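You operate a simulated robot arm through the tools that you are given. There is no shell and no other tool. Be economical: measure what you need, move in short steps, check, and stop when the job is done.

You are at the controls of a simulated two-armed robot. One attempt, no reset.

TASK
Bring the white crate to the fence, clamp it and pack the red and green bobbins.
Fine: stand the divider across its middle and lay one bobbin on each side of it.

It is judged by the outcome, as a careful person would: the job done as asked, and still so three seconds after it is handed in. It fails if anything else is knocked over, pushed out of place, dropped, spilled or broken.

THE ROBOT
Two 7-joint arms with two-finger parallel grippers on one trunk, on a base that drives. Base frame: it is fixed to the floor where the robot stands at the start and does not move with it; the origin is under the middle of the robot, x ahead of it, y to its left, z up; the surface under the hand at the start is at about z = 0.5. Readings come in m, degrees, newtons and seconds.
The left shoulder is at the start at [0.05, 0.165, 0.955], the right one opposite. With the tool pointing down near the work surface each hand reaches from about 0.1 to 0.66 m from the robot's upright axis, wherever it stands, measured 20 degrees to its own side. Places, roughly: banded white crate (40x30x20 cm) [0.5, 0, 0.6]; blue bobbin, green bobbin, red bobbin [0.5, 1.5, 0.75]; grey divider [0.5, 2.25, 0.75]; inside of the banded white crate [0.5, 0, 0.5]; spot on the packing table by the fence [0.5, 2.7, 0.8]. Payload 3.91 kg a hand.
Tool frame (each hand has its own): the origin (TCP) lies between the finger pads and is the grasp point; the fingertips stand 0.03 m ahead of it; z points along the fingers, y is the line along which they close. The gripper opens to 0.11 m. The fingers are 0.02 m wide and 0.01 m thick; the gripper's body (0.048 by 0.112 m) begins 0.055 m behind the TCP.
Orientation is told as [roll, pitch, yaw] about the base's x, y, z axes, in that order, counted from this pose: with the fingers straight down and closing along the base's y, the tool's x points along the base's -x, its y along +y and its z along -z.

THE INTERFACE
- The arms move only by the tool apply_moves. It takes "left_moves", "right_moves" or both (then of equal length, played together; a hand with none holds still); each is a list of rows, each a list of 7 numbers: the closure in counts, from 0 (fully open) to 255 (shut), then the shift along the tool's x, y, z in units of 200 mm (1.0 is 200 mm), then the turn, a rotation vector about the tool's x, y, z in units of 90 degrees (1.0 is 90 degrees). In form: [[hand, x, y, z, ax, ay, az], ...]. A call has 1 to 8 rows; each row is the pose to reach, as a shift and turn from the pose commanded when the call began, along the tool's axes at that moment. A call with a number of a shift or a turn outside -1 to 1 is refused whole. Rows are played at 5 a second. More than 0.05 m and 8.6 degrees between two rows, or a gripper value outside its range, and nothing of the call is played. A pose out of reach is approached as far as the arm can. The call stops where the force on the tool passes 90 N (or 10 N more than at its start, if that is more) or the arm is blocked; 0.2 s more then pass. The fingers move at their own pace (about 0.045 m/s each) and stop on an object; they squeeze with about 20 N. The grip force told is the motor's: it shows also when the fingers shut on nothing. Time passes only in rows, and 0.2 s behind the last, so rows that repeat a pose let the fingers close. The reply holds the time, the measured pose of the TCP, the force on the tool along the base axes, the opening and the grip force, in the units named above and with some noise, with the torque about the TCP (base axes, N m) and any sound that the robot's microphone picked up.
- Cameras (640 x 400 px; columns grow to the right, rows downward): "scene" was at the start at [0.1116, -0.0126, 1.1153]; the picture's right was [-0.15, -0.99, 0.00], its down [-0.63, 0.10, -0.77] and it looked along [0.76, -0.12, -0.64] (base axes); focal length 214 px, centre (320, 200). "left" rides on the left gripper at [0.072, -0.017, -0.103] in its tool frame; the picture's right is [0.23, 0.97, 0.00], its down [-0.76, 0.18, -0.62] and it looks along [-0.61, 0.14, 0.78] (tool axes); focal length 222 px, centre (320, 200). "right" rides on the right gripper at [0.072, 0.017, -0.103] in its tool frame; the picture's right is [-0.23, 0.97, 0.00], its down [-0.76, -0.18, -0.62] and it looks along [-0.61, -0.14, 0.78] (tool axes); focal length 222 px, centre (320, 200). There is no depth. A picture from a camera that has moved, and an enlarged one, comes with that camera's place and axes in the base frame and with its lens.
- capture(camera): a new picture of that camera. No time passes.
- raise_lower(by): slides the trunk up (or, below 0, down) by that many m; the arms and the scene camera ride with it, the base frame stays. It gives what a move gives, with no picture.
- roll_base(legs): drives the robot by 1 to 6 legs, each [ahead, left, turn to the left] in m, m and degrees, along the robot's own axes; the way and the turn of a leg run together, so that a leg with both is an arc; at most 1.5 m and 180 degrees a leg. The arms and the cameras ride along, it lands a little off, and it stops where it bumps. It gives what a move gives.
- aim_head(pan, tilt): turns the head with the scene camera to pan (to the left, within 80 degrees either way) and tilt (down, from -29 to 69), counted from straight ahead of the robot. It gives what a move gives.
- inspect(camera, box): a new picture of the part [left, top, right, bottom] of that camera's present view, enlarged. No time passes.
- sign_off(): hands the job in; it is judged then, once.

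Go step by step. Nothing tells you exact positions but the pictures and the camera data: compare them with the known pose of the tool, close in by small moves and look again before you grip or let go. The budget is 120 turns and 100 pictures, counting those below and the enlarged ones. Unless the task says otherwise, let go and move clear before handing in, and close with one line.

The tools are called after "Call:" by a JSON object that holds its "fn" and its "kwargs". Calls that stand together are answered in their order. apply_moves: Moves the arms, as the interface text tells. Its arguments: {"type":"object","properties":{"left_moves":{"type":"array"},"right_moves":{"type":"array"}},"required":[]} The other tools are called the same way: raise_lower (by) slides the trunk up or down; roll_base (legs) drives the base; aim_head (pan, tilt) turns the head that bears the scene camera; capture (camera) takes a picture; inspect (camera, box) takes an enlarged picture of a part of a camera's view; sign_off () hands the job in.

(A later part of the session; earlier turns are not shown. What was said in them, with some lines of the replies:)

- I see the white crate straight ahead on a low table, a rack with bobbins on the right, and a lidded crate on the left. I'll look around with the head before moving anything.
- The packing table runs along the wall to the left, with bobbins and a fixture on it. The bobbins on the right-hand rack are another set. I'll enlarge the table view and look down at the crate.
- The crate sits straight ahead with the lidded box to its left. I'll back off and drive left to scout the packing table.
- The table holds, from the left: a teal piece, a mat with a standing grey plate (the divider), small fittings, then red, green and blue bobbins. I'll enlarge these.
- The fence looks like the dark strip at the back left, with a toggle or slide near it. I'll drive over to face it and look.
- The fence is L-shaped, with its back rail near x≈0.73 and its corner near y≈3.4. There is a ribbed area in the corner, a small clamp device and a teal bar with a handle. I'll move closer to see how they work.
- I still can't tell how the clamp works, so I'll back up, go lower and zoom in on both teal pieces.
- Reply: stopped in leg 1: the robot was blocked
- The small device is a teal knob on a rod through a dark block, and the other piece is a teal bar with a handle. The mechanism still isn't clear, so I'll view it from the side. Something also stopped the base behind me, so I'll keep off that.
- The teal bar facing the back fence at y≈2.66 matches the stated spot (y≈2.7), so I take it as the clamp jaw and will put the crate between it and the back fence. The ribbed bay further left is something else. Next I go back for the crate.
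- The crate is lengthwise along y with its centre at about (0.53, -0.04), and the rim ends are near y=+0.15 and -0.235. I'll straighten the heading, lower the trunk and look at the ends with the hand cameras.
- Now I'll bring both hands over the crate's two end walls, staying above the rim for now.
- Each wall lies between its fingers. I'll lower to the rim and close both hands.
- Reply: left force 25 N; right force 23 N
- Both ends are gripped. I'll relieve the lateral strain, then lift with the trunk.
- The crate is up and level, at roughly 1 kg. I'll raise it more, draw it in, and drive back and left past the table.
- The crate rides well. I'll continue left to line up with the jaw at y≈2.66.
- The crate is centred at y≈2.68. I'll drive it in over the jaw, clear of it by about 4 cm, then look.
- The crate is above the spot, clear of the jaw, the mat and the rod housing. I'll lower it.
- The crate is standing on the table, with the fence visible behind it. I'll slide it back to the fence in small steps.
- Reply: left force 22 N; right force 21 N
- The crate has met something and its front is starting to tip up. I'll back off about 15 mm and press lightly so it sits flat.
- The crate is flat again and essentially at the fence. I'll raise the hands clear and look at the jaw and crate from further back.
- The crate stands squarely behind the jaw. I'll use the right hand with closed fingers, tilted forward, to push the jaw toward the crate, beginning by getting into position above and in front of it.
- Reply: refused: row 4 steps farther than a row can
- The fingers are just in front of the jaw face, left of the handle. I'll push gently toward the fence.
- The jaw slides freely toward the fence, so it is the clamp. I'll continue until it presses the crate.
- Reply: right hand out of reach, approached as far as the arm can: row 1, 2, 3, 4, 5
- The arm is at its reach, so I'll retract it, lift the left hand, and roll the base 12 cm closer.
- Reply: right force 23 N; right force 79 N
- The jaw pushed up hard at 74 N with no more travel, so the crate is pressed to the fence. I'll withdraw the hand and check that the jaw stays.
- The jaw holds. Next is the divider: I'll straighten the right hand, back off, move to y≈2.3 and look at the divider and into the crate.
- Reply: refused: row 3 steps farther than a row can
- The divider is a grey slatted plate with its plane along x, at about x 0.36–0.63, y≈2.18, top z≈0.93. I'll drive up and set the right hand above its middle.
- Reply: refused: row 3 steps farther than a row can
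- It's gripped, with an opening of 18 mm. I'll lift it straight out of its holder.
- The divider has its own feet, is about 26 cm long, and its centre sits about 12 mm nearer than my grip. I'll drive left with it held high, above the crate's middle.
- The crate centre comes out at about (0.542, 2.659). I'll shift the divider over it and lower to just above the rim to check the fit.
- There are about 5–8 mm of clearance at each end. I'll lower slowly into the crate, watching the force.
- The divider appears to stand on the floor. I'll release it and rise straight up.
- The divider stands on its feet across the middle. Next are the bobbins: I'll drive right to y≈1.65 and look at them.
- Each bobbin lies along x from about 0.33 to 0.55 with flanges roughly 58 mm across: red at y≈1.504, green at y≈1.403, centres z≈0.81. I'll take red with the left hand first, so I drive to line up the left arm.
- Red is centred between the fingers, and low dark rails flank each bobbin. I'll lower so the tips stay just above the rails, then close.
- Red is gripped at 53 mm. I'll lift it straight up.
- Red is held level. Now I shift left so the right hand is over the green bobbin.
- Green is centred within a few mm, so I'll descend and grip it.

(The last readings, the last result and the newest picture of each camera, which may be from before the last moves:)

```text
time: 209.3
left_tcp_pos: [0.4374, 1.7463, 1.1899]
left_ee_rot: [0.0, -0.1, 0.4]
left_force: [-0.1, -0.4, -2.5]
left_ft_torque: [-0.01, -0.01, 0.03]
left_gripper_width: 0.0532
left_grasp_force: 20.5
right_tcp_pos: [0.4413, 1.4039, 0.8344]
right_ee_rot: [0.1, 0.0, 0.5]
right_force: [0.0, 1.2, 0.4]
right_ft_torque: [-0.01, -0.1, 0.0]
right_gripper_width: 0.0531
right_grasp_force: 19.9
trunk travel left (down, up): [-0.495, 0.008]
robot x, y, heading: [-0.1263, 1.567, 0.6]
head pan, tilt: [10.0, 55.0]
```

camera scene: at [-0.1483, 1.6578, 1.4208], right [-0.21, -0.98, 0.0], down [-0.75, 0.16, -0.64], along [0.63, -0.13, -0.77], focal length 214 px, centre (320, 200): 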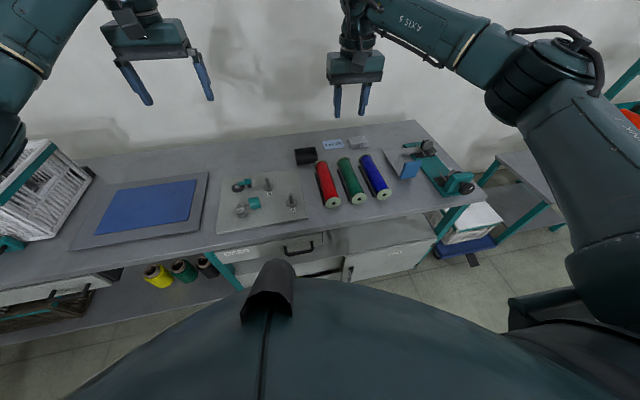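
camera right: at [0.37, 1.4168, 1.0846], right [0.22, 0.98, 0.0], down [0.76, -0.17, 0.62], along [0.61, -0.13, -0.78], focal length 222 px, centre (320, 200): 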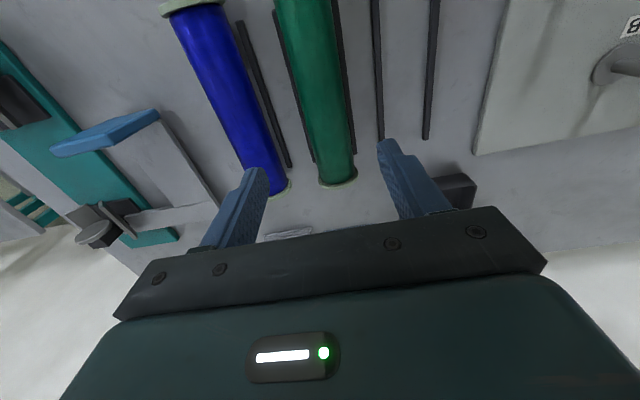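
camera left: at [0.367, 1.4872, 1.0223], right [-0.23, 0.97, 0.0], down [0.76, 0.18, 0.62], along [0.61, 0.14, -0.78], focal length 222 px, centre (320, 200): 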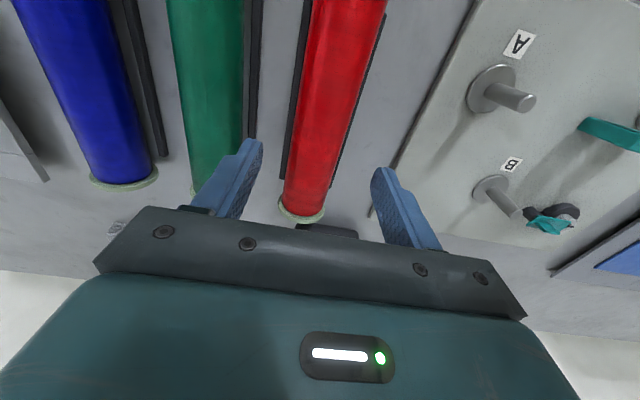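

Green is gripped too. I'll lift it to the same height as red and check.

Call:
{"fn": "apply_moves", "kwargs": {"right_moves": [[255, 0, 0, -0.1, 0, 0, 0], [255, 0, 0, -0.3, 0, 0, 0], [255, 0, 0, -0.5, 0, 0, 0], [255, 0, 0, -0.7, 0, 0, 0], [255, 0, 0, -0.9, 0, 0, 0], [255, 0, 0, -1.0, 0, 0, 0]]}}

Call:
{"fn": "apply_moves", "kwargs": {"right_moves": [[255, 0, 0, -0.2, 0, 0, 0], [255, 0, 0, -0.4, 0, 0, 0], [255, 0, 0, -0.6, 0, 0, 0], [255, 0, 0, -0.78, 0, 0, 0]]}}

Call:
{"fn": "capture", "kwargs": {"camera": "scene"}}

```text
time: 210.8
left_tcp_pos: [0.4373, 1.7457, 1.1904]
left_ee_rot: [0.0, 0.0, 0.4]
left_force: [-0.7, -0.4, -2.4]
left_ft_torque: [0.03, 0.01, 0.01]
left_gripper_width: 0.0531
left_grasp_force: 19.7
right_tcp_pos: [0.4415, 1.4067, 1.031]
right_ee_rot: [0.0, 0.0, 0.6]
right_force: [0.6, -0.6, -2.0]
right_ft_torque: [0.03, 0.02, -0.02]
right_gripper_width: 0.053
right_grasp_force: 20.1
trunk travel left (down, up): [-0.495, 0.008]
robot x, y, heading: [-0.1286, 1.5663, 0.5]
head pan, tilt: [10.0, 55.0]
```

```text
time: 211.8
left_tcp_pos: [0.4385, 1.7463, 1.1902]
left_ee_rot: [0.0, 0.0, 0.4]
left_force: [0.1, 0.9, -2.2]
left_ft_torque: [0.02, 0.01, 0.0]
left_gripper_width: 0.0528
left_grasp_force: 20.3
right_tcp_pos: [0.4398, 1.4053, 1.1885]
right_ee_rot: [0.2, -0.2, 0.6]
right_force: [0.6, 0.7, -1.9]
right_ft_torque: [0.0, -0.03, 0.01]
right_gripper_width: 0.0529
right_grasp_force: 20.0
trunk travel left (down, up): [-0.495, 0.008]
robot x, y, heading: [-0.1256, 1.5665, 0.4]
head pan, tilt: [10.0, 55.0]
```

```text
21 pictures are left
camera scene: at [-0.0293, 1.5819, 1.4142], right [0.18, -0.98, 0.0], down [-0.81, -0.15, -0.57], along [0.56, 0.1, -0.82], focal length 214 px, centre (320, 200)
```

scene: 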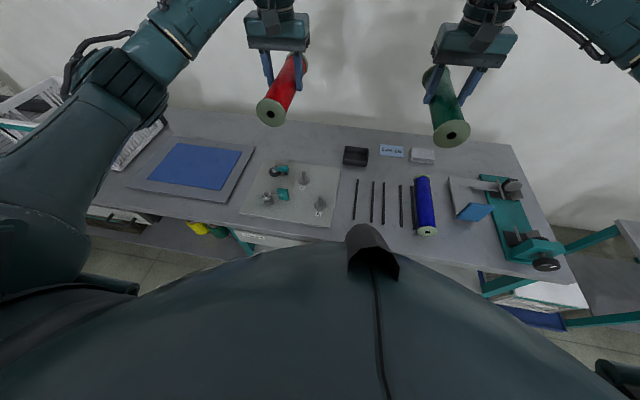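

Both bobbins are held. I'll drive to the crate.

Call:
{"fn": "roll_base", "kwargs": {"legs": [[-0.1, 0, -0.4], [0, 1.085, 0], [0.19, 0, 0]]}}

Call:
{"fn": "aim_head", "kwargs": {"pan": 0, "tilt": 57}}

Call:
{"fn": "capture", "kwargs": {"camera": "scene"}}

```text
time: 223.6
left_tcp_pos: [0.5388, 2.8318, 1.1901]
left_ee_rot: [-0.1, 0.1, -1.4]
left_force: [0.6, -0.4, -2.7]
left_ft_torque: [0.03, 0.03, -0.03]
left_gripper_width: 0.053
left_grasp_force: 20.2
right_tcp_pos: [0.531, 2.4912, 1.1879]
right_ee_rot: [0.2, 0.0, -1.1]
right_force: [0.9, -1.0, -1.7]
right_ft_torque: [-0.01, 0.0, -0.02]
right_gripper_width: 0.0533
right_grasp_force: 19.9
trunk travel left (down, up): [-0.495, 0.008]
robot x, y, heading: [-0.0311, 2.6671, -1.0]
head pan, tilt: [10.0, 55.0]
```

```text
time: 224.4
left_tcp_pos: [0.5373, 2.8313, 1.1906]
left_ee_rot: [0.0, 0.0, -1.3]
left_force: [0.5, -0.6, -2.2]
left_ft_torque: [-0.02, 0.0, 0.0]
left_gripper_width: 0.053
left_grasp_force: 20.2
right_tcp_pos: [0.5291, 2.4905, 1.1879]
right_ee_rot: [0.1, 0.0, -1.1]
right_force: [-0.7, -0.3, -3.0]
right_ft_torque: [0.03, 0.0, -0.02]
right_gripper_width: 0.0528
right_grasp_force: 20.5
trunk travel left (down, up): [-0.495, 0.008]
robot x, y, heading: [-0.0335, 2.6716, -1.4]
head pan, tilt: [0.0, 57.0]
```

```text
20 pictures are left
camera scene: at [0.0644, 2.6692, 1.4118], right [-0.02, -1.0, 0.0], down [-0.84, 0.02, -0.54], along [0.54, -0.01, -0.84], focal length 214 px, centre (320, 200)
```

scene: 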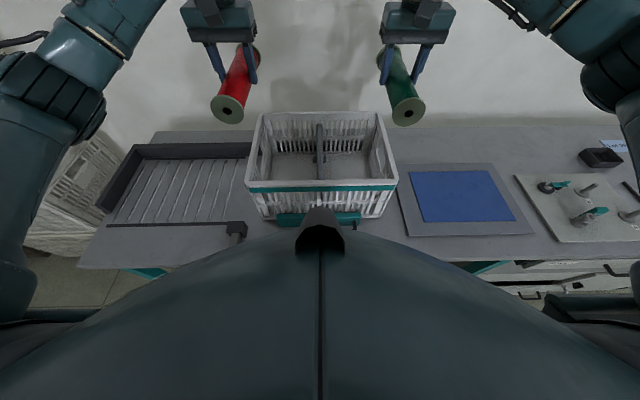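

I'm aligned. I'll place red first: shift it over the left half of the crate and lower part way.

Call:
{"fn": "apply_moves", "kwargs": {"left_moves": [[255, 0, -0.2, 0, 0, 0, 0], [255, -0.01, -0.395, 0, 0, 0, 0], [255, -0.01, -0.395, 0.2, 0, 0, 0], [255, -0.01, -0.395, 0.4, 0, 0, 0], [255, -0.01, -0.395, 0.6, 0, 0, 0], [255, -0.01, -0.395, 0.75, 0, 0, 0], [255, -0.01, -0.395, 0.75, 0, 0, 0]]}}

Call:
{"fn": "inspect", "kwargs": {"camera": "scene", "box": [210, 70, 430, 240]}}

```text
time: 226.0
left_tcp_pos: [0.5395, 2.7524, 1.0422]
left_ee_rot: [0.0, 0.1, -1.4]
left_force: [0.3, -1.2, -2.7]
left_ft_torque: [-0.01, -0.05, -0.01]
left_gripper_width: 0.0528
left_grasp_force: 20.6
right_tcp_pos: [0.5298, 2.4897, 1.1878]
right_ee_rot: [0.1, 0.0, -1.3]
right_force: [0.3, -0.6, -2.4]
right_ft_torque: [-0.04, 0.0, 0.03]
right_gripper_width: 0.0529
right_grasp_force: 20.4
trunk travel left (down, up): [-0.495, 0.008]
robot x, y, heading: [-0.0323, 2.6694, -1.5]
head pan, tilt: [0.0, 57.0]
```

```text
2.35 times, centred on (320, 155) of scene
camera zoom: at [0.0645, 2.6692, 1.4118], right [-0.02, -1.0, 0.0], down [-0.84, 0.02, -0.54], along [0.54, -0.01, -0.84], focal length 505 px, centre (320, 306)
```

zoom: 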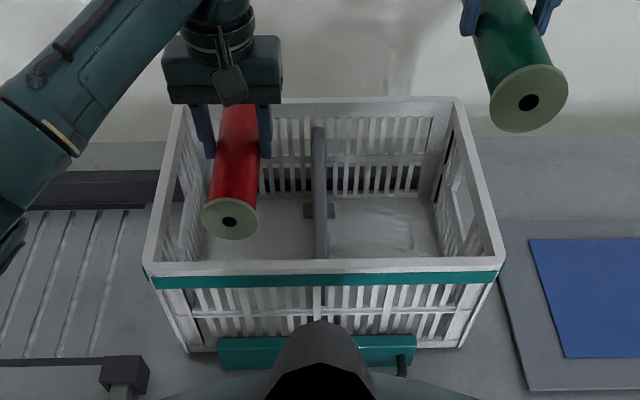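

Call:
{"fn": "apply_moves", "kwargs": {"left_moves": [[255, 0, 0, 0.15, 0, 0, 0], [255, 0, 0, 0.3, 0, 0, 0], [255, 0, 0, 0.45, 0, 0, 0], [255, 0, 0, 0.6, 0, 0, 0], [255, 0, 0, 0.6, 0, 0, 0]]}}

Call:
{"fn": "inspect", "kwargs": {"camera": "scene", "box": [210, 70, 430, 240]}}

```text
time: 227.2
left_tcp_pos: [0.5409, 2.7543, 0.9226]
left_ee_rot: [-0.1, 0.0, -1.3]
left_force: [0.3, -0.2, -2.1]
left_ft_torque: [0.03, 0.03, -0.01]
left_gripper_width: 0.0531
left_grasp_force: 19.8
right_tcp_pos: [0.5298, 2.4906, 1.1876]
right_ee_rot: [0.2, -0.1, -1.1]
right_force: [-0.1, -0.8, -2.7]
right_ft_torque: [-0.02, 0.04, 0.02]
right_gripper_width: 0.0527
right_grasp_force: 20.3
trunk travel left (down, up): [-0.495, 0.008]
robot x, y, heading: [-0.0314, 2.6698, -1.2]
head pan, tilt: [0.0, 57.0]
```

```text
2.35 times, centred on (320, 155) of scene
camera zoom: at [0.0645, 2.6691, 1.4118], right [-0.02, -1.0, 0.0], down [-0.84, 0.02, -0.54], along [0.54, -0.01, -0.84], focal length 505 px, centre (320, 306)
```

zoom: 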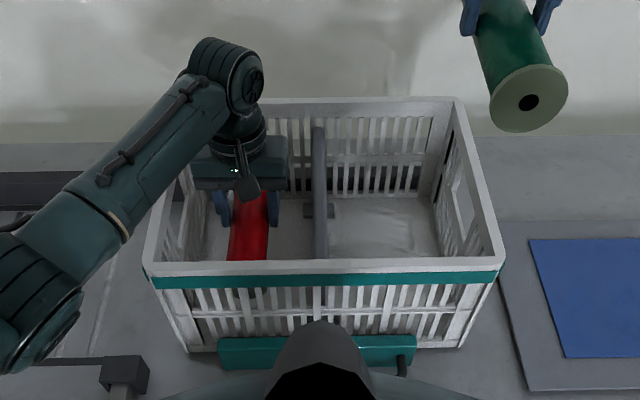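

Red is over the left half, but the forearm would come close to the rim at the bottom. Backing the base 3.5 cm with the arm more extended keeps the forearm higher, so I'll raise, back up and re-centre.

Call:
{"fn": "apply_moves", "kwargs": {"left_moves": [[255, 0, 0, -0.2, 0, 0, 0], [255, 0, 0, -0.4, 0, 0, 0], [255, 0, 0, -0.62, 0, 0, 0]]}}

Call:
{"fn": "roll_base", "kwargs": {"legs": [[-0.035, 0, 1.3]]}}

```text
time: 228.0
left_tcp_pos: [0.5418, 2.7555, 1.0437]
left_ee_rot: [0.0, 0.0, -1.3]
left_force: [0.7, 0.9, -2.7]
left_ft_torque: [0.01, 0.0, 0.03]
left_gripper_width: 0.0532
left_grasp_force: 19.6
right_tcp_pos: [0.5296, 2.4901, 1.1874]
right_ee_rot: [0.1, -0.1, -1.2]
right_force: [0.8, -0.3, -3.0]
right_ft_torque: [0.02, -0.02, 0.0]
right_gripper_width: 0.0531
right_grasp_force: 20.2
trunk travel left (down, up): [-0.495, 0.008]
robot x, y, heading: [-0.0332, 2.6721, -1.5]
head pan, tilt: [0.0, 57.0]
```

```text
time: 228.8
left_tcp_pos: [0.5061, 2.7693, 1.0442]
left_ee_rot: [0.0, 0.0, 0.1]
left_force: [0.0, 0.2, -2.6]
left_ft_torque: [0.01, -0.01, 0.01]
left_gripper_width: 0.0531
left_grasp_force: 20.4
right_tcp_pos: [0.4991, 2.5042, 1.1888]
right_ee_rot: [0.1, -0.1, 0.1]
right_force: [-1.0, 1.1, -1.7]
right_ft_torque: [-0.01, -0.04, -0.03]
right_gripper_width: 0.0528
right_grasp_force: 20.5
trunk travel left (down, up): [-0.495, 0.008]
robot x, y, heading: [-0.0688, 2.6717, -0.1]
head pan, tilt: [0.0, 57.0]
```

Call:
{"fn": "apply_moves", "kwargs": {"left_moves": [[255, -0.175, -0.08, 0, 0, 0, 0], [255, -0.175, -0.08, 0.2, 0, 0, 0], [255, -0.175, -0.08, 0.4, 0, 0, 0], [255, -0.175, -0.08, 0.6, 0, 0, 0], [255, -0.175, -0.08, 0.7, 0, 0, 0], [255, -0.175, -0.08, 0.8, 0, 0, 0], [255, -0.175, -0.08, 0.8, 0, 0, 0]]}}

Call:
{"fn": "inspect", "kwargs": {"camera": "scene", "box": [210, 70, 430, 240]}}

```text
time: 230.4
left_tcp_pos: [0.5404, 2.755, 0.8837]
left_ee_rot: [0.0, 0.0, 0.0]
left_force: [-0.3, 0.0, -2.8]
left_ft_torque: [-0.01, 0.02, 0.02]
left_gripper_width: 0.0528
left_grasp_force: 19.8
right_tcp_pos: [0.5002, 2.5035, 1.1888]
right_ee_rot: [0.1, 0.1, 0.1]
right_force: [-0.7, 0.7, -1.4]
right_ft_torque: [0.0, -0.02, -0.03]
right_gripper_width: 0.0533
right_grasp_force: 19.9
trunk travel left (down, up): [-0.495, 0.008]
robot x, y, heading: [-0.0688, 2.6713, -0.1]
head pan, tilt: [0.0, 57.0]
```

```text
2.35 times, centred on (320, 155) of scene
camera zoom: at [0.0304, 2.6719, 1.4118], right [0.0, -1.0, 0.0], down [-0.84, 0.0, -0.54], along [0.54, 0.0, -0.84], focal length 505 px, centre (320, 306)
```

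zoom: 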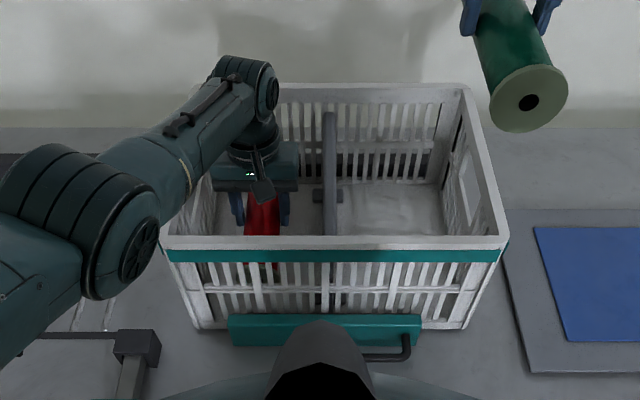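

The elbow is higher now. I'll lower the last 4 cm gently.

Call:
{"fn": "apply_moves", "kwargs": {"left_moves": [[255, 0, 0, 0.06, 0, 0, 0], [255, 0, 0, 0.12, 0, 0, 0], [255, 0, 0, 0.17, 0, 0, 0], [255, 0, 0, 0.17, 0, 0, 0]]}}

Call:
{"fn": "apply_moves", "kwargs": {"left_moves": [[255, 0, 0, 0.015, 0, 0, 0], [255, 0, 0, 0.03, 0, 0, 0]]}}

```text
time: 231.4
left_tcp_pos: [0.5309, 2.7555, 0.8582]
left_ee_rot: [-0.1, 0.0, 0.0]
left_force: [0.2, -0.3, -1.7]
left_ft_torque: [0.0, 0.02, -0.01]
left_gripper_width: 0.0529
left_grasp_force: 19.9
left hand out of reach, approached as far as the arm can: row 1, 2, 3, 4
right_tcp_pos: [0.4999, 2.5032, 1.1876]
right_ee_rot: [0.1, 0.0, 0.1]
right_force: [0.0, 0.4, -2.6]
right_ft_torque: [0.01, 0.02, 0.01]
right_gripper_width: 0.0531
right_grasp_force: 20.1
trunk travel left (down, up): [-0.495, 0.008]
robot x, y, heading: [-0.0693, 2.676, -0.0]
head pan, tilt: [0.0, 57.0]
```

```text
time: 232.0
left_tcp_pos: [0.5305, 2.756, 0.8541]
left_ee_rot: [0.1, 0.1, 0.0]
left_force: [0.1, -0.3, -1.8]
left_ft_torque: [0.01, -0.01, 0.03]
left_gripper_width: 0.0528
left_grasp_force: 20.5
left hand out of reach, approached as far as the arm can: row 2
right_tcp_pos: [0.5007, 2.504, 1.1882]
right_ee_rot: [0.1, -0.1, 0.1]
right_force: [-0.1, -0.6, -2.7]
right_ft_torque: [-0.01, -0.01, 0.01]
right_gripper_width: 0.0529
right_grasp_force: 19.9
trunk travel left (down, up): [-0.495, 0.008]
robot x, y, heading: [-0.0677, 2.6731, 0.1]
head pan, tilt: [0.0, 57.0]
```

The arm is at full reach, so I'll use the trunk for the last centimetre.

Call:
{"fn": "raise_lower", "kwargs": {"by": -0.01}}

Call:
{"fn": "raise_lower", "kwargs": {"by": -0.005}}

Call:
{"fn": "inspect", "kwargs": {"camera": "scene", "box": [210, 70, 430, 240]}}

```text
time: 232.6
left_tcp_pos: [0.5317, 2.7551, 0.8479]
left_ee_rot: [0.0, -0.4, -0.1]
left_force: [-1.4, 0.3, 13.9]
left_ft_torque: [0.04, -0.02, 0.13]
left_gripper_width: 0.0532
left_grasp_force: 20.1
right_tcp_pos: [0.4991, 2.5035, 1.1795]
right_ee_rot: [0.1, -0.1, 0.1]
right_force: [0.4, -0.3, -2.6]
right_ft_torque: [0.02, 0.01, -0.01]
right_gripper_width: 0.0531
right_grasp_force: 20.0
trunk travel left (down, up): [-0.485, 0.018]
robot x, y, heading: [-0.0656, 2.6674, 0.2]
head pan, tilt: [0.0, 57.0]
```

```text
time: 233.1
left_tcp_pos: [0.5302, 2.7548, 0.8441]
left_ee_rot: [-0.2, -0.3, -0.2]
left_force: [1.3, -4.9, 17.7]
left_ft_torque: [-0.17, -0.04, -0.13]
left_gripper_width: 0.0522
left_grasp_force: 20.6
right_tcp_pos: [0.4977, 2.5023, 1.175]
right_ee_rot: [0.1, -0.1, 0.0]
right_force: [-1.0, -0.9, -2.4]
right_ft_torque: [0.03, -0.02, -0.03]
right_gripper_width: 0.053
right_grasp_force: 19.7
trunk travel left (down, up): [-0.48, 0.023]
robot x, y, heading: [-0.0695, 2.6711, -0.1]
head pan, tilt: [0.0, 57.0]
```

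```text
2.35 times, centred on (320, 155) of scene
camera zoom: at [0.0284, 2.6709, 1.3971], right [0.0, -1.0, 0.0], down [-0.84, 0.0, -0.55], along [0.55, 0.0, -0.84], focal length 505 px, centre (320, 306)
```

zoom: 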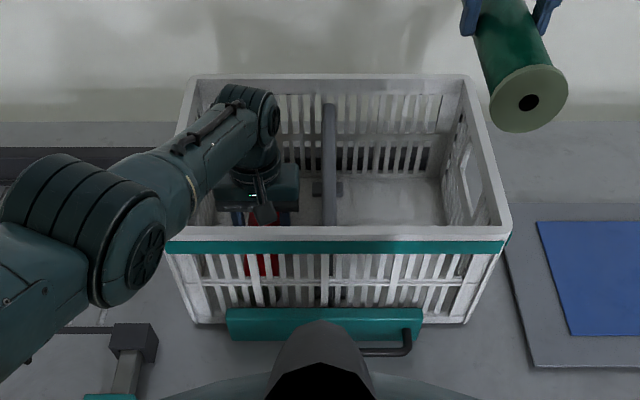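

Red is on the crate floor at about 18 N. I'll open and lift the left hand out.

Call:
{"fn": "apply_moves", "kwargs": {"left_moves": [[130, 0, 0, 0, 0, 0, 0], [81, 0, 0, 0, 0, 0, 0], [81, 0, 0, 0, 0, 0, 0], [81, 0, 0, -0.2, 0, 0, 0], [81, 0, 0, -0.4, 0, 0, 0], [81, 0, 0, -0.6, 0, 0, 0], [81, 0, 0, -0.8, 0, 0, 0], [81, 0, 0, -1.0, 0, 0, 0]]}}

Call:
{"fn": "apply_moves", "kwargs": {"left_moves": [[81, 0, 0, -0.2, 0, 0, 0], [81, 0, 0, -0.4, 0, 0, 0], [81, 0, 0.2, -0.5, 0, 0, 0], [81, 0, 0.4, -0.6, 0, 0, 0], [81, 0, 0.6, -0.7, 0, 0, 0], [81, 0, 0.8, -0.7, 0, 0, 0]]}}

Call:
{"fn": "inspect", "kwargs": {"camera": "scene", "box": [210, 70, 430, 240]}}

```text
time: 234.9
left_tcp_pos: [0.5298, 2.7564, 1.0387]
left_ee_rot: [0.0, 0.1, 0.1]
left_force: [0.4, -0.1, 0.2]
left_ft_torque: [0.02, 0.0, 0.0]
left_gripper_width: 0.075
left_grasp_force: 0.1
right_tcp_pos: [0.4986, 2.5033, 1.1734]
right_ee_rot: [0.1, -0.1, 0.1]
right_force: [0.1, -0.4, -1.6]
right_ft_torque: [0.0, 0.05, 0.02]
right_gripper_width: 0.0533
right_grasp_force: 20.6
trunk travel left (down, up): [-0.48, 0.023]
robot x, y, heading: [-0.0714, 2.6741, 0.2]
head pan, tilt: [0.0, 57.0]
```

```text
time: 236.3
left_tcp_pos: [0.5307, 2.922, 1.1817]
left_ee_rot: [0.0, 0.0, -0.1]
left_force: [-0.1, -0.7, 0.0]
left_ft_torque: [-0.05, -0.02, -0.02]
left_gripper_width: 0.0751
left_grasp_force: 0.0
right_tcp_pos: [0.4994, 2.5048, 1.1723]
right_ee_rot: [0.0, -0.1, 0.1]
right_force: [0.3, 0.2, -2.6]
right_ft_torque: [0.0, 0.01, 0.01]
right_gripper_width: 0.0531
right_grasp_force: 19.6
trunk travel left (down, up): [-0.48, 0.023]
robot x, y, heading: [-0.0659, 2.6713, -0.2]
head pan, tilt: [0.0, 57.0]
```

```text
2.35 times, centred on (320, 155) of scene
camera zoom: at [0.0302, 2.6725, 1.3968], right [0.0, -1.0, 0.0], down [-0.84, 0.0, -0.54], along [0.54, 0.0, -0.84], focal length 505 px, centre (320, 306)
```

zoom: 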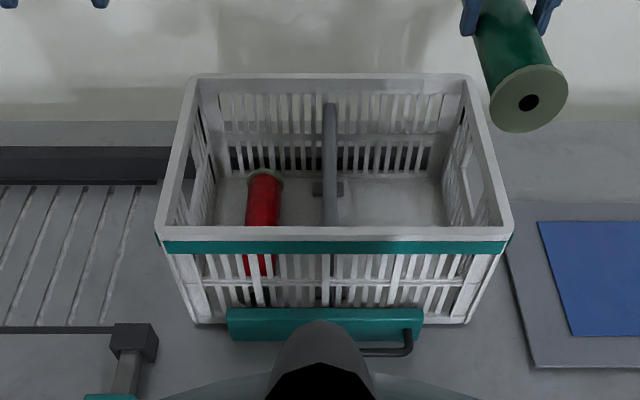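

Red lies in the left half. Now green goes into the right half in the same way.

Call:
{"fn": "apply_moves", "kwargs": {"right_moves": [[255, -0.08, 0.15, 0, 0, 0, 0], [255, -0.165, 0.31, 0, 0, 0, 0], [255, -0.165, 0.31, 0.2, 0, 0, 0], [255, -0.165, 0.31, 0.4, 0, 0, 0], [255, -0.165, 0.31, 0.6, 0, 0, 0], [255, -0.165, 0.31, 0.8, 0, 0, 0], [255, -0.165, 0.31, 0.8, 0, 0, 0]]}}

Call:
{"fn": "inspect", "kwargs": {"camera": "scene", "box": [210, 70, 430, 240]}}

```text
time: 237.9
left_tcp_pos: [0.5317, 2.9207, 1.1809]
left_ee_rot: [0.0, 0.0, 0.0]
left_force: [-0.7, 0.5, -0.3]
left_ft_torque: [0.0, -0.01, -0.04]
left_gripper_width: 0.075
left_grasp_force: 0.1
right_tcp_pos: [0.5311, 2.5621, 1.0132]
right_ee_rot: [0.1, -0.2, 0.1]
right_force: [-0.4, 0.8, -2.5]
right_ft_torque: [0.0, 0.02, -0.03]
right_gripper_width: 0.0532
right_grasp_force: 19.6
trunk travel left (down, up): [-0.48, 0.023]
robot x, y, heading: [-0.0652, 2.6707, -0.1]
head pan, tilt: [0.0, 57.0]
```

```text
2.35 times, centred on (320, 155) of scene
camera zoom: at [0.0299, 2.6717, 1.3969], right [0.0, -1.0, 0.0], down [-0.84, 0.0, -0.54], along [0.54, 0.0, -0.84], focal length 505 px, centre (320, 306)
```

zoom: 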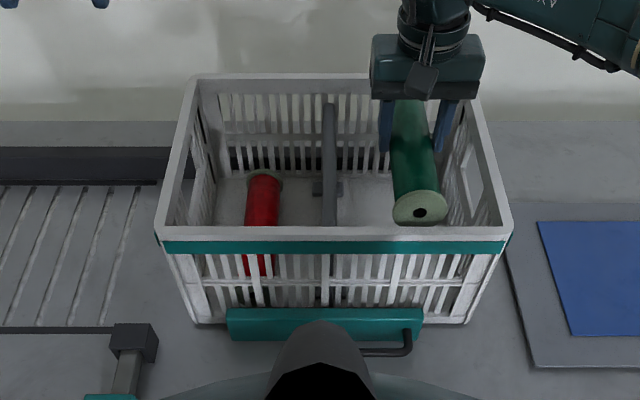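

Call:
{"fn": "apply_moves", "kwargs": {"right_moves": [[255, -0.03, 0.01, 0.15, 0, 0, 0], [255, -0.03, 0.01, 0.3, 0, 0, 0], [255, -0.03, 0.01, 0.45, 0, 0, 0], [255, -0.03, 0.01, 0.58, 0, 0, 0], [255, -0.03, 0.01, 0.58, 0, 0, 0]]}}

Call:
{"fn": "capture", "kwargs": {"camera": "scene"}}

```text
time: 239.1
left_tcp_pos: [0.531, 2.9211, 1.1826]
left_ee_rot: [0.0, 0.0, 0.0]
left_force: [0.5, -0.5, -0.4]
left_ft_torque: [0.0, -0.03, 0.03]
left_gripper_width: 0.0748
left_grasp_force: 0.1
right_tcp_pos: [0.5381, 2.5666, 0.8969]
right_ee_rot: [0.2, 0.1, 0.0]
right_force: [-0.5, 0.9, -2.3]
right_ft_torque: [0.0, 0.02, 0.01]
right_gripper_width: 0.0531
right_grasp_force: 20.3
trunk travel left (down, up): [-0.48, 0.023]
robot x, y, heading: [-0.0674, 2.674, -0.0]
head pan, tilt: [0.0, 57.0]
```

```text
13 pictures are left
camera scene: at [0.0301, 2.6717, 1.3968], right [0.0, -1.0, 0.0], down [-0.84, 0.0, -0.54], along [0.54, 0.0, -0.84], focal length 214 px, centre (320, 200)
```

scene: 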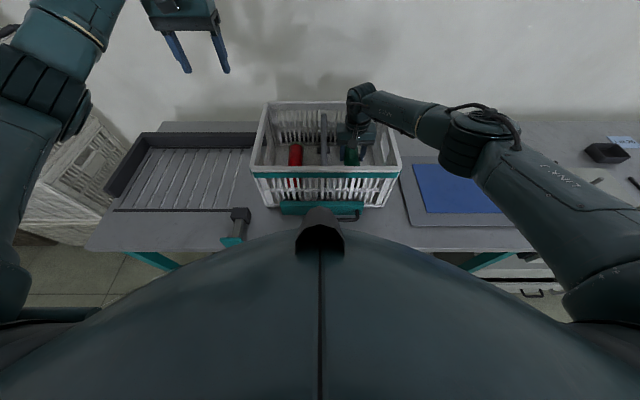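

The right forearm slopes upward away from the wrist, so it clears the rim. I'll lower green the last stretch.

Call:
{"fn": "apply_moves", "kwargs": {"right_moves": [[255, 0, 0, 0.06, 0, 0, 0], [255, 0, 0, 0.12, 0, 0, 0], [255, 0, 0, 0.18, 0, 0, 0], [255, 0, 0, 0.21, 0, 0, 0], [255, 0, 0, 0.21, 0, 0, 0]]}}

```text
time: 240.3
left_tcp_pos: [0.5319, 2.921, 1.182]
left_ee_rot: [0.0, 0.0, 0.0]
left_force: [-0.4, 0.1, 0.4]
left_ft_torque: [0.0, 0.0, 0.0]
left_gripper_width: 0.0752
left_grasp_force: 0.1
right_tcp_pos: [0.5396, 2.5682, 0.8562]
right_ee_rot: [0.0, 0.0, 0.0]
right_force: [-0.2, 0.3, -1.9]
right_ft_torque: [0.0, 0.03, -0.02]
right_gripper_width: 0.0527
right_grasp_force: 20.2
trunk travel left (down, up): [-0.48, 0.023]
robot x, y, heading: [-0.0691, 2.6707, 0.2]
head pan, tilt: [0.0, 57.0]
```

Call:
{"fn": "apply_moves", "kwargs": {"right_moves": [[255, 0, 0, 0.02, 0, 0, 0], [255, 0, 0, 0.04, 0, 0, 0], [255, 0, 0, 0.055, 0, 0, 0], [255, 0, 0, 0.055, 0, 0, 0]]}}

```text
time: 241.3
left_tcp_pos: [0.5315, 2.9217, 1.1823]
left_ee_rot: [0.1, -0.1, -0.2]
left_force: [1.0, -0.5, 1.0]
left_ft_torque: [-0.04, 0.0, -0.01]
left_gripper_width: 0.075
left_grasp_force: 0.0
right_tcp_pos: [0.5366, 2.5662, 0.8455]
right_ee_rot: [0.0, 0.0, 0.0]
right_force: [2.3, -1.0, 12.5]
right_ft_torque: [-0.04, -0.26, 0.06]
right_gripper_width: 0.0524
right_grasp_force: 20.0
trunk travel left (down, up): [-0.48, 0.023]
robot x, y, heading: [-0.0653, 2.6716, -0.3]
head pan, tilt: [0.0, 57.0]
```

Green touches the floor at 12 N. I'll open and rise.

Call:
{"fn": "apply_moves", "kwargs": {"right_moves": [[130, 0, 0, 0, 0, 0, 0], [81, 0, 0, 0, 0, 0, 0], [81, 0, 0, 0, 0, 0, 0], [81, 0, 0, -0.2, 0, 0, 0], [81, 0, 0, -0.4, 0, 0, 0], [81, 0, 0, -0.6, 0, 0, 0], [81, 0, 0, -0.8, 0, 0, 0], [81, 0, 0, -1.0, 0, 0, 0]]}}

Call:
{"fn": "apply_moves", "kwargs": {"right_moves": [[81, 0, 0, -0.2, 0, 0, 0], [81, 0, 0, -0.4, 0, 0, 0], [81, 0, -0.1, -0.6, 0, 0, 0], [81, 0, -0.3, -0.7, 0, 0, 0], [81, 0, -0.5, -0.7, 0, 0, 0]]}}

Call:
{"fn": "inspect", "kwargs": {"camera": "scene", "box": [210, 70, 430, 240]}}

```text
time: 243.1
left_tcp_pos: [0.5308, 2.9193, 1.1821]
left_ee_rot: [0.0, 0.1, 0.1]
left_force: [-0.7, -1.1, 0.6]
left_ft_torque: [-0.01, -0.03, 0.03]
left_gripper_width: 0.075
left_grasp_force: 0.0
right_tcp_pos: [0.5383, 2.5679, 1.0433]
right_ee_rot: [0.1, 0.0, 0.1]
right_force: [-0.3, 0.2, 0.5]
right_ft_torque: [0.0, 0.0, -0.01]
right_gripper_width: 0.0751
right_grasp_force: 0.0
trunk travel left (down, up): [-0.48, 0.023]
robot x, y, heading: [-0.0648, 2.6754, 0.2]
head pan, tilt: [0.0, 57.0]
```

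```text
time: 244.3
left_tcp_pos: [0.5313, 2.92, 1.1825]
left_ee_rot: [0.1, -0.1, -0.1]
left_force: [-0.5, 0.2, 0.1]
left_ft_torque: [0.03, -0.02, 0.03]
left_gripper_width: 0.0749
left_grasp_force: 0.1
right_tcp_pos: [0.54, 2.4666, 1.1851]
right_ee_rot: [0.1, -0.2, 0.2]
right_force: [-0.7, -1.0, -0.1]
right_ft_torque: [-0.01, 0.0, 0.03]
right_gripper_width: 0.0749
right_grasp_force: 0.0
trunk travel left (down, up): [-0.48, 0.023]
robot x, y, heading: [-0.0672, 2.6744, 0.1]
head pan, tilt: [0.0, 57.0]
```

```text
2.35 times, centred on (320, 155) of scene
camera zoom: at [0.0299, 2.6708, 1.3968], right [0.0, -1.0, 0.0], down [-0.84, 0.0, -0.54], along [0.54, 0.0, -0.84], focal length 505 px, centre (320, 306)
```

zoom: 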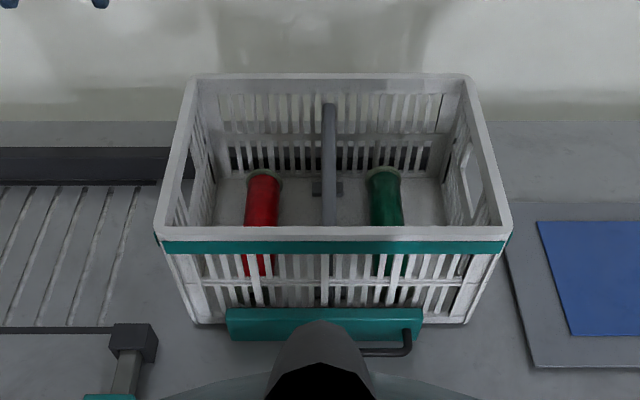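

Both bobbins lie one on each side of the divider. I'll verify the fence contact and that the jaw is closed.

Call:
{"fn": "capture", "kwargs": {"camera": "left"}}

Call:
{"fn": "inspect", "kwargs": {"camera": "scene", "box": [250, 180, 390, 240]}}

```text
11 pictures are left
camera left: at [0.4578, 2.9031, 1.2848], right [-0.23, 0.97, 0.0], down [0.76, 0.18, 0.62], along [0.61, 0.14, -0.78], focal length 222 px, centre (320, 200)
```

left: 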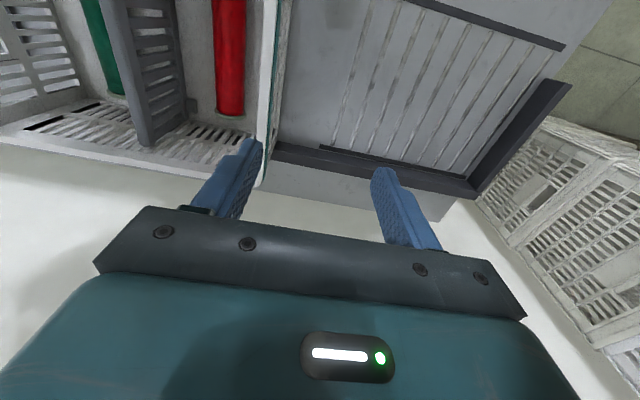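

```text
4.57 times, centred on (320, 210) of scene
camera zoom: at [0.0299, 2.6708, 1.3968], right [0.0, -1.0, 0.0], down [-0.84, 0.0, -0.54], along [0.54, 0.0, -0.84], focal length 980 px, centre (320, 154)
```

zoom: 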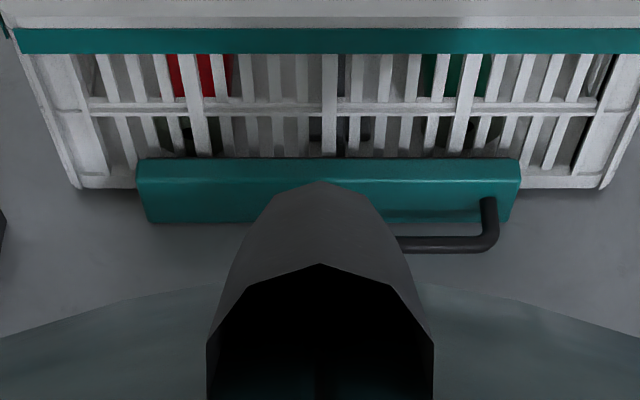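

Everything is in place: the crate is against the rail, the jaw against its front, and the divider stands with a bobbin lying on each side. I'll back away and take a last look.

Call:
{"fn": "roll_base", "kwargs": {"legs": [[-0.28, 0, 0]]}}

Call:
{"fn": "aim_head", "kwargs": {"pan": 0, "tilt": 42}}

Call:
{"fn": "capture", "kwargs": {"camera": "scene"}}

Call:
{"fn": "inspect", "kwargs": {"camera": "scene", "box": [220, 120, 420, 245]}}

```text
time: 246.3
left_tcp_pos: [0.2478, 2.9207, 1.1826]
left_ee_rot: [-0.1, -0.1, 0.1]
left_force: [-0.9, -0.6, 0.4]
left_ft_torque: [-0.03, -0.02, -0.02]
left_gripper_width: 0.075
left_grasp_force: 0.0
right_tcp_pos: [0.2577, 2.4687, 1.1862]
right_ee_rot: [0.1, -0.1, 0.0]
right_force: [-0.7, -0.8, 0.2]
right_ft_torque: [0.0, -0.02, 0.01]
right_gripper_width: 0.0753
right_grasp_force: 0.1
trunk travel left (down, up): [-0.48, 0.023]
robot x, y, heading: [-0.3522, 2.6696, 0.0]
head pan, tilt: [0.0, 57.0]
```

```text
time: 247.1
left_tcp_pos: [0.2487, 2.9216, 1.1815]
left_ee_rot: [0.0, 0.0, 0.0]
left_force: [0.6, 0.2, 0.1]
left_ft_torque: [0.0, -0.02, 0.01]
left_gripper_width: 0.075
left_grasp_force: 0.1
right_tcp_pos: [0.2575, 2.4671, 1.1855]
right_ee_rot: [0.1, 0.0, 0.1]
right_force: [0.0, 0.1, -0.1]
right_ft_torque: [0.01, 0.04, 0.01]
right_gripper_width: 0.0749
right_grasp_force: 0.0
trunk travel left (down, up): [-0.48, 0.023]
robot x, y, heading: [-0.3538, 2.6708, -0.3]
head pan, tilt: [0.0, 42.0]
```

```text
9 pictures are left
camera scene: at [-0.2398, 2.6716, 1.417], right [0.0, -1.0, 0.0], down [-0.67, 0.0, -0.74], along [0.74, 0.0, -0.67], focal length 214 px, centre (320, 200)
```

scene: 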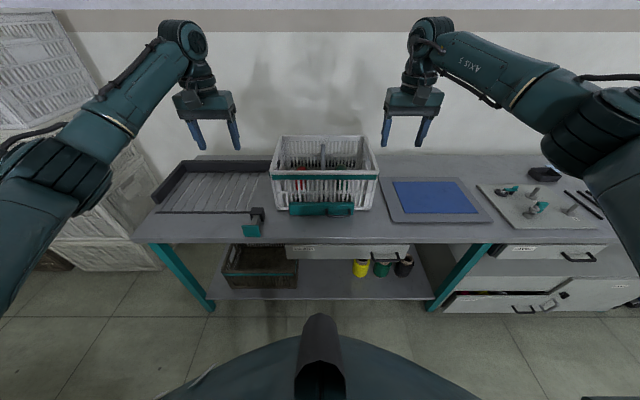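

```text
3.20 times, centred on (320, 182) of scene
camera zoom: at [-0.2398, 2.6716, 1.417], right [0.0, -1.0, 0.0], down [-0.67, 0.0, -0.74], along [0.74, 0.0, -0.67], focal length 686 px, centre (320, 256)
```

zoom: 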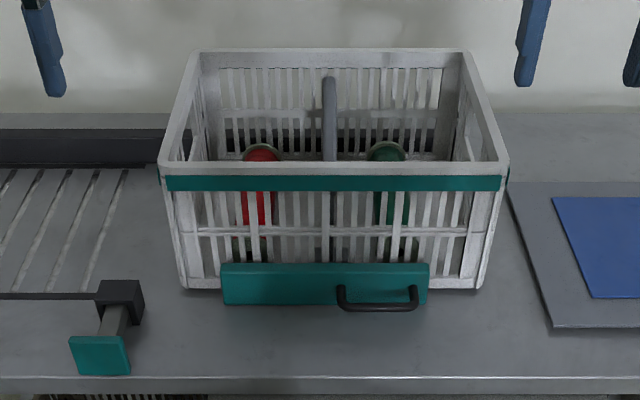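

Call:
{"fn": "sign_off", "kwargs": {}}

```text
The job is handed in.
```

I set the white crate against the back fence and pushed the clamp jaw up against it. The divider stands across the middle, with the red bobbin lying on one side and the green on the other. I took the sliding teal bar with the handle to be the clamp. It held when I let go, but I didn't test it by pulling, and I left the small teal push-rod beside it untouched.
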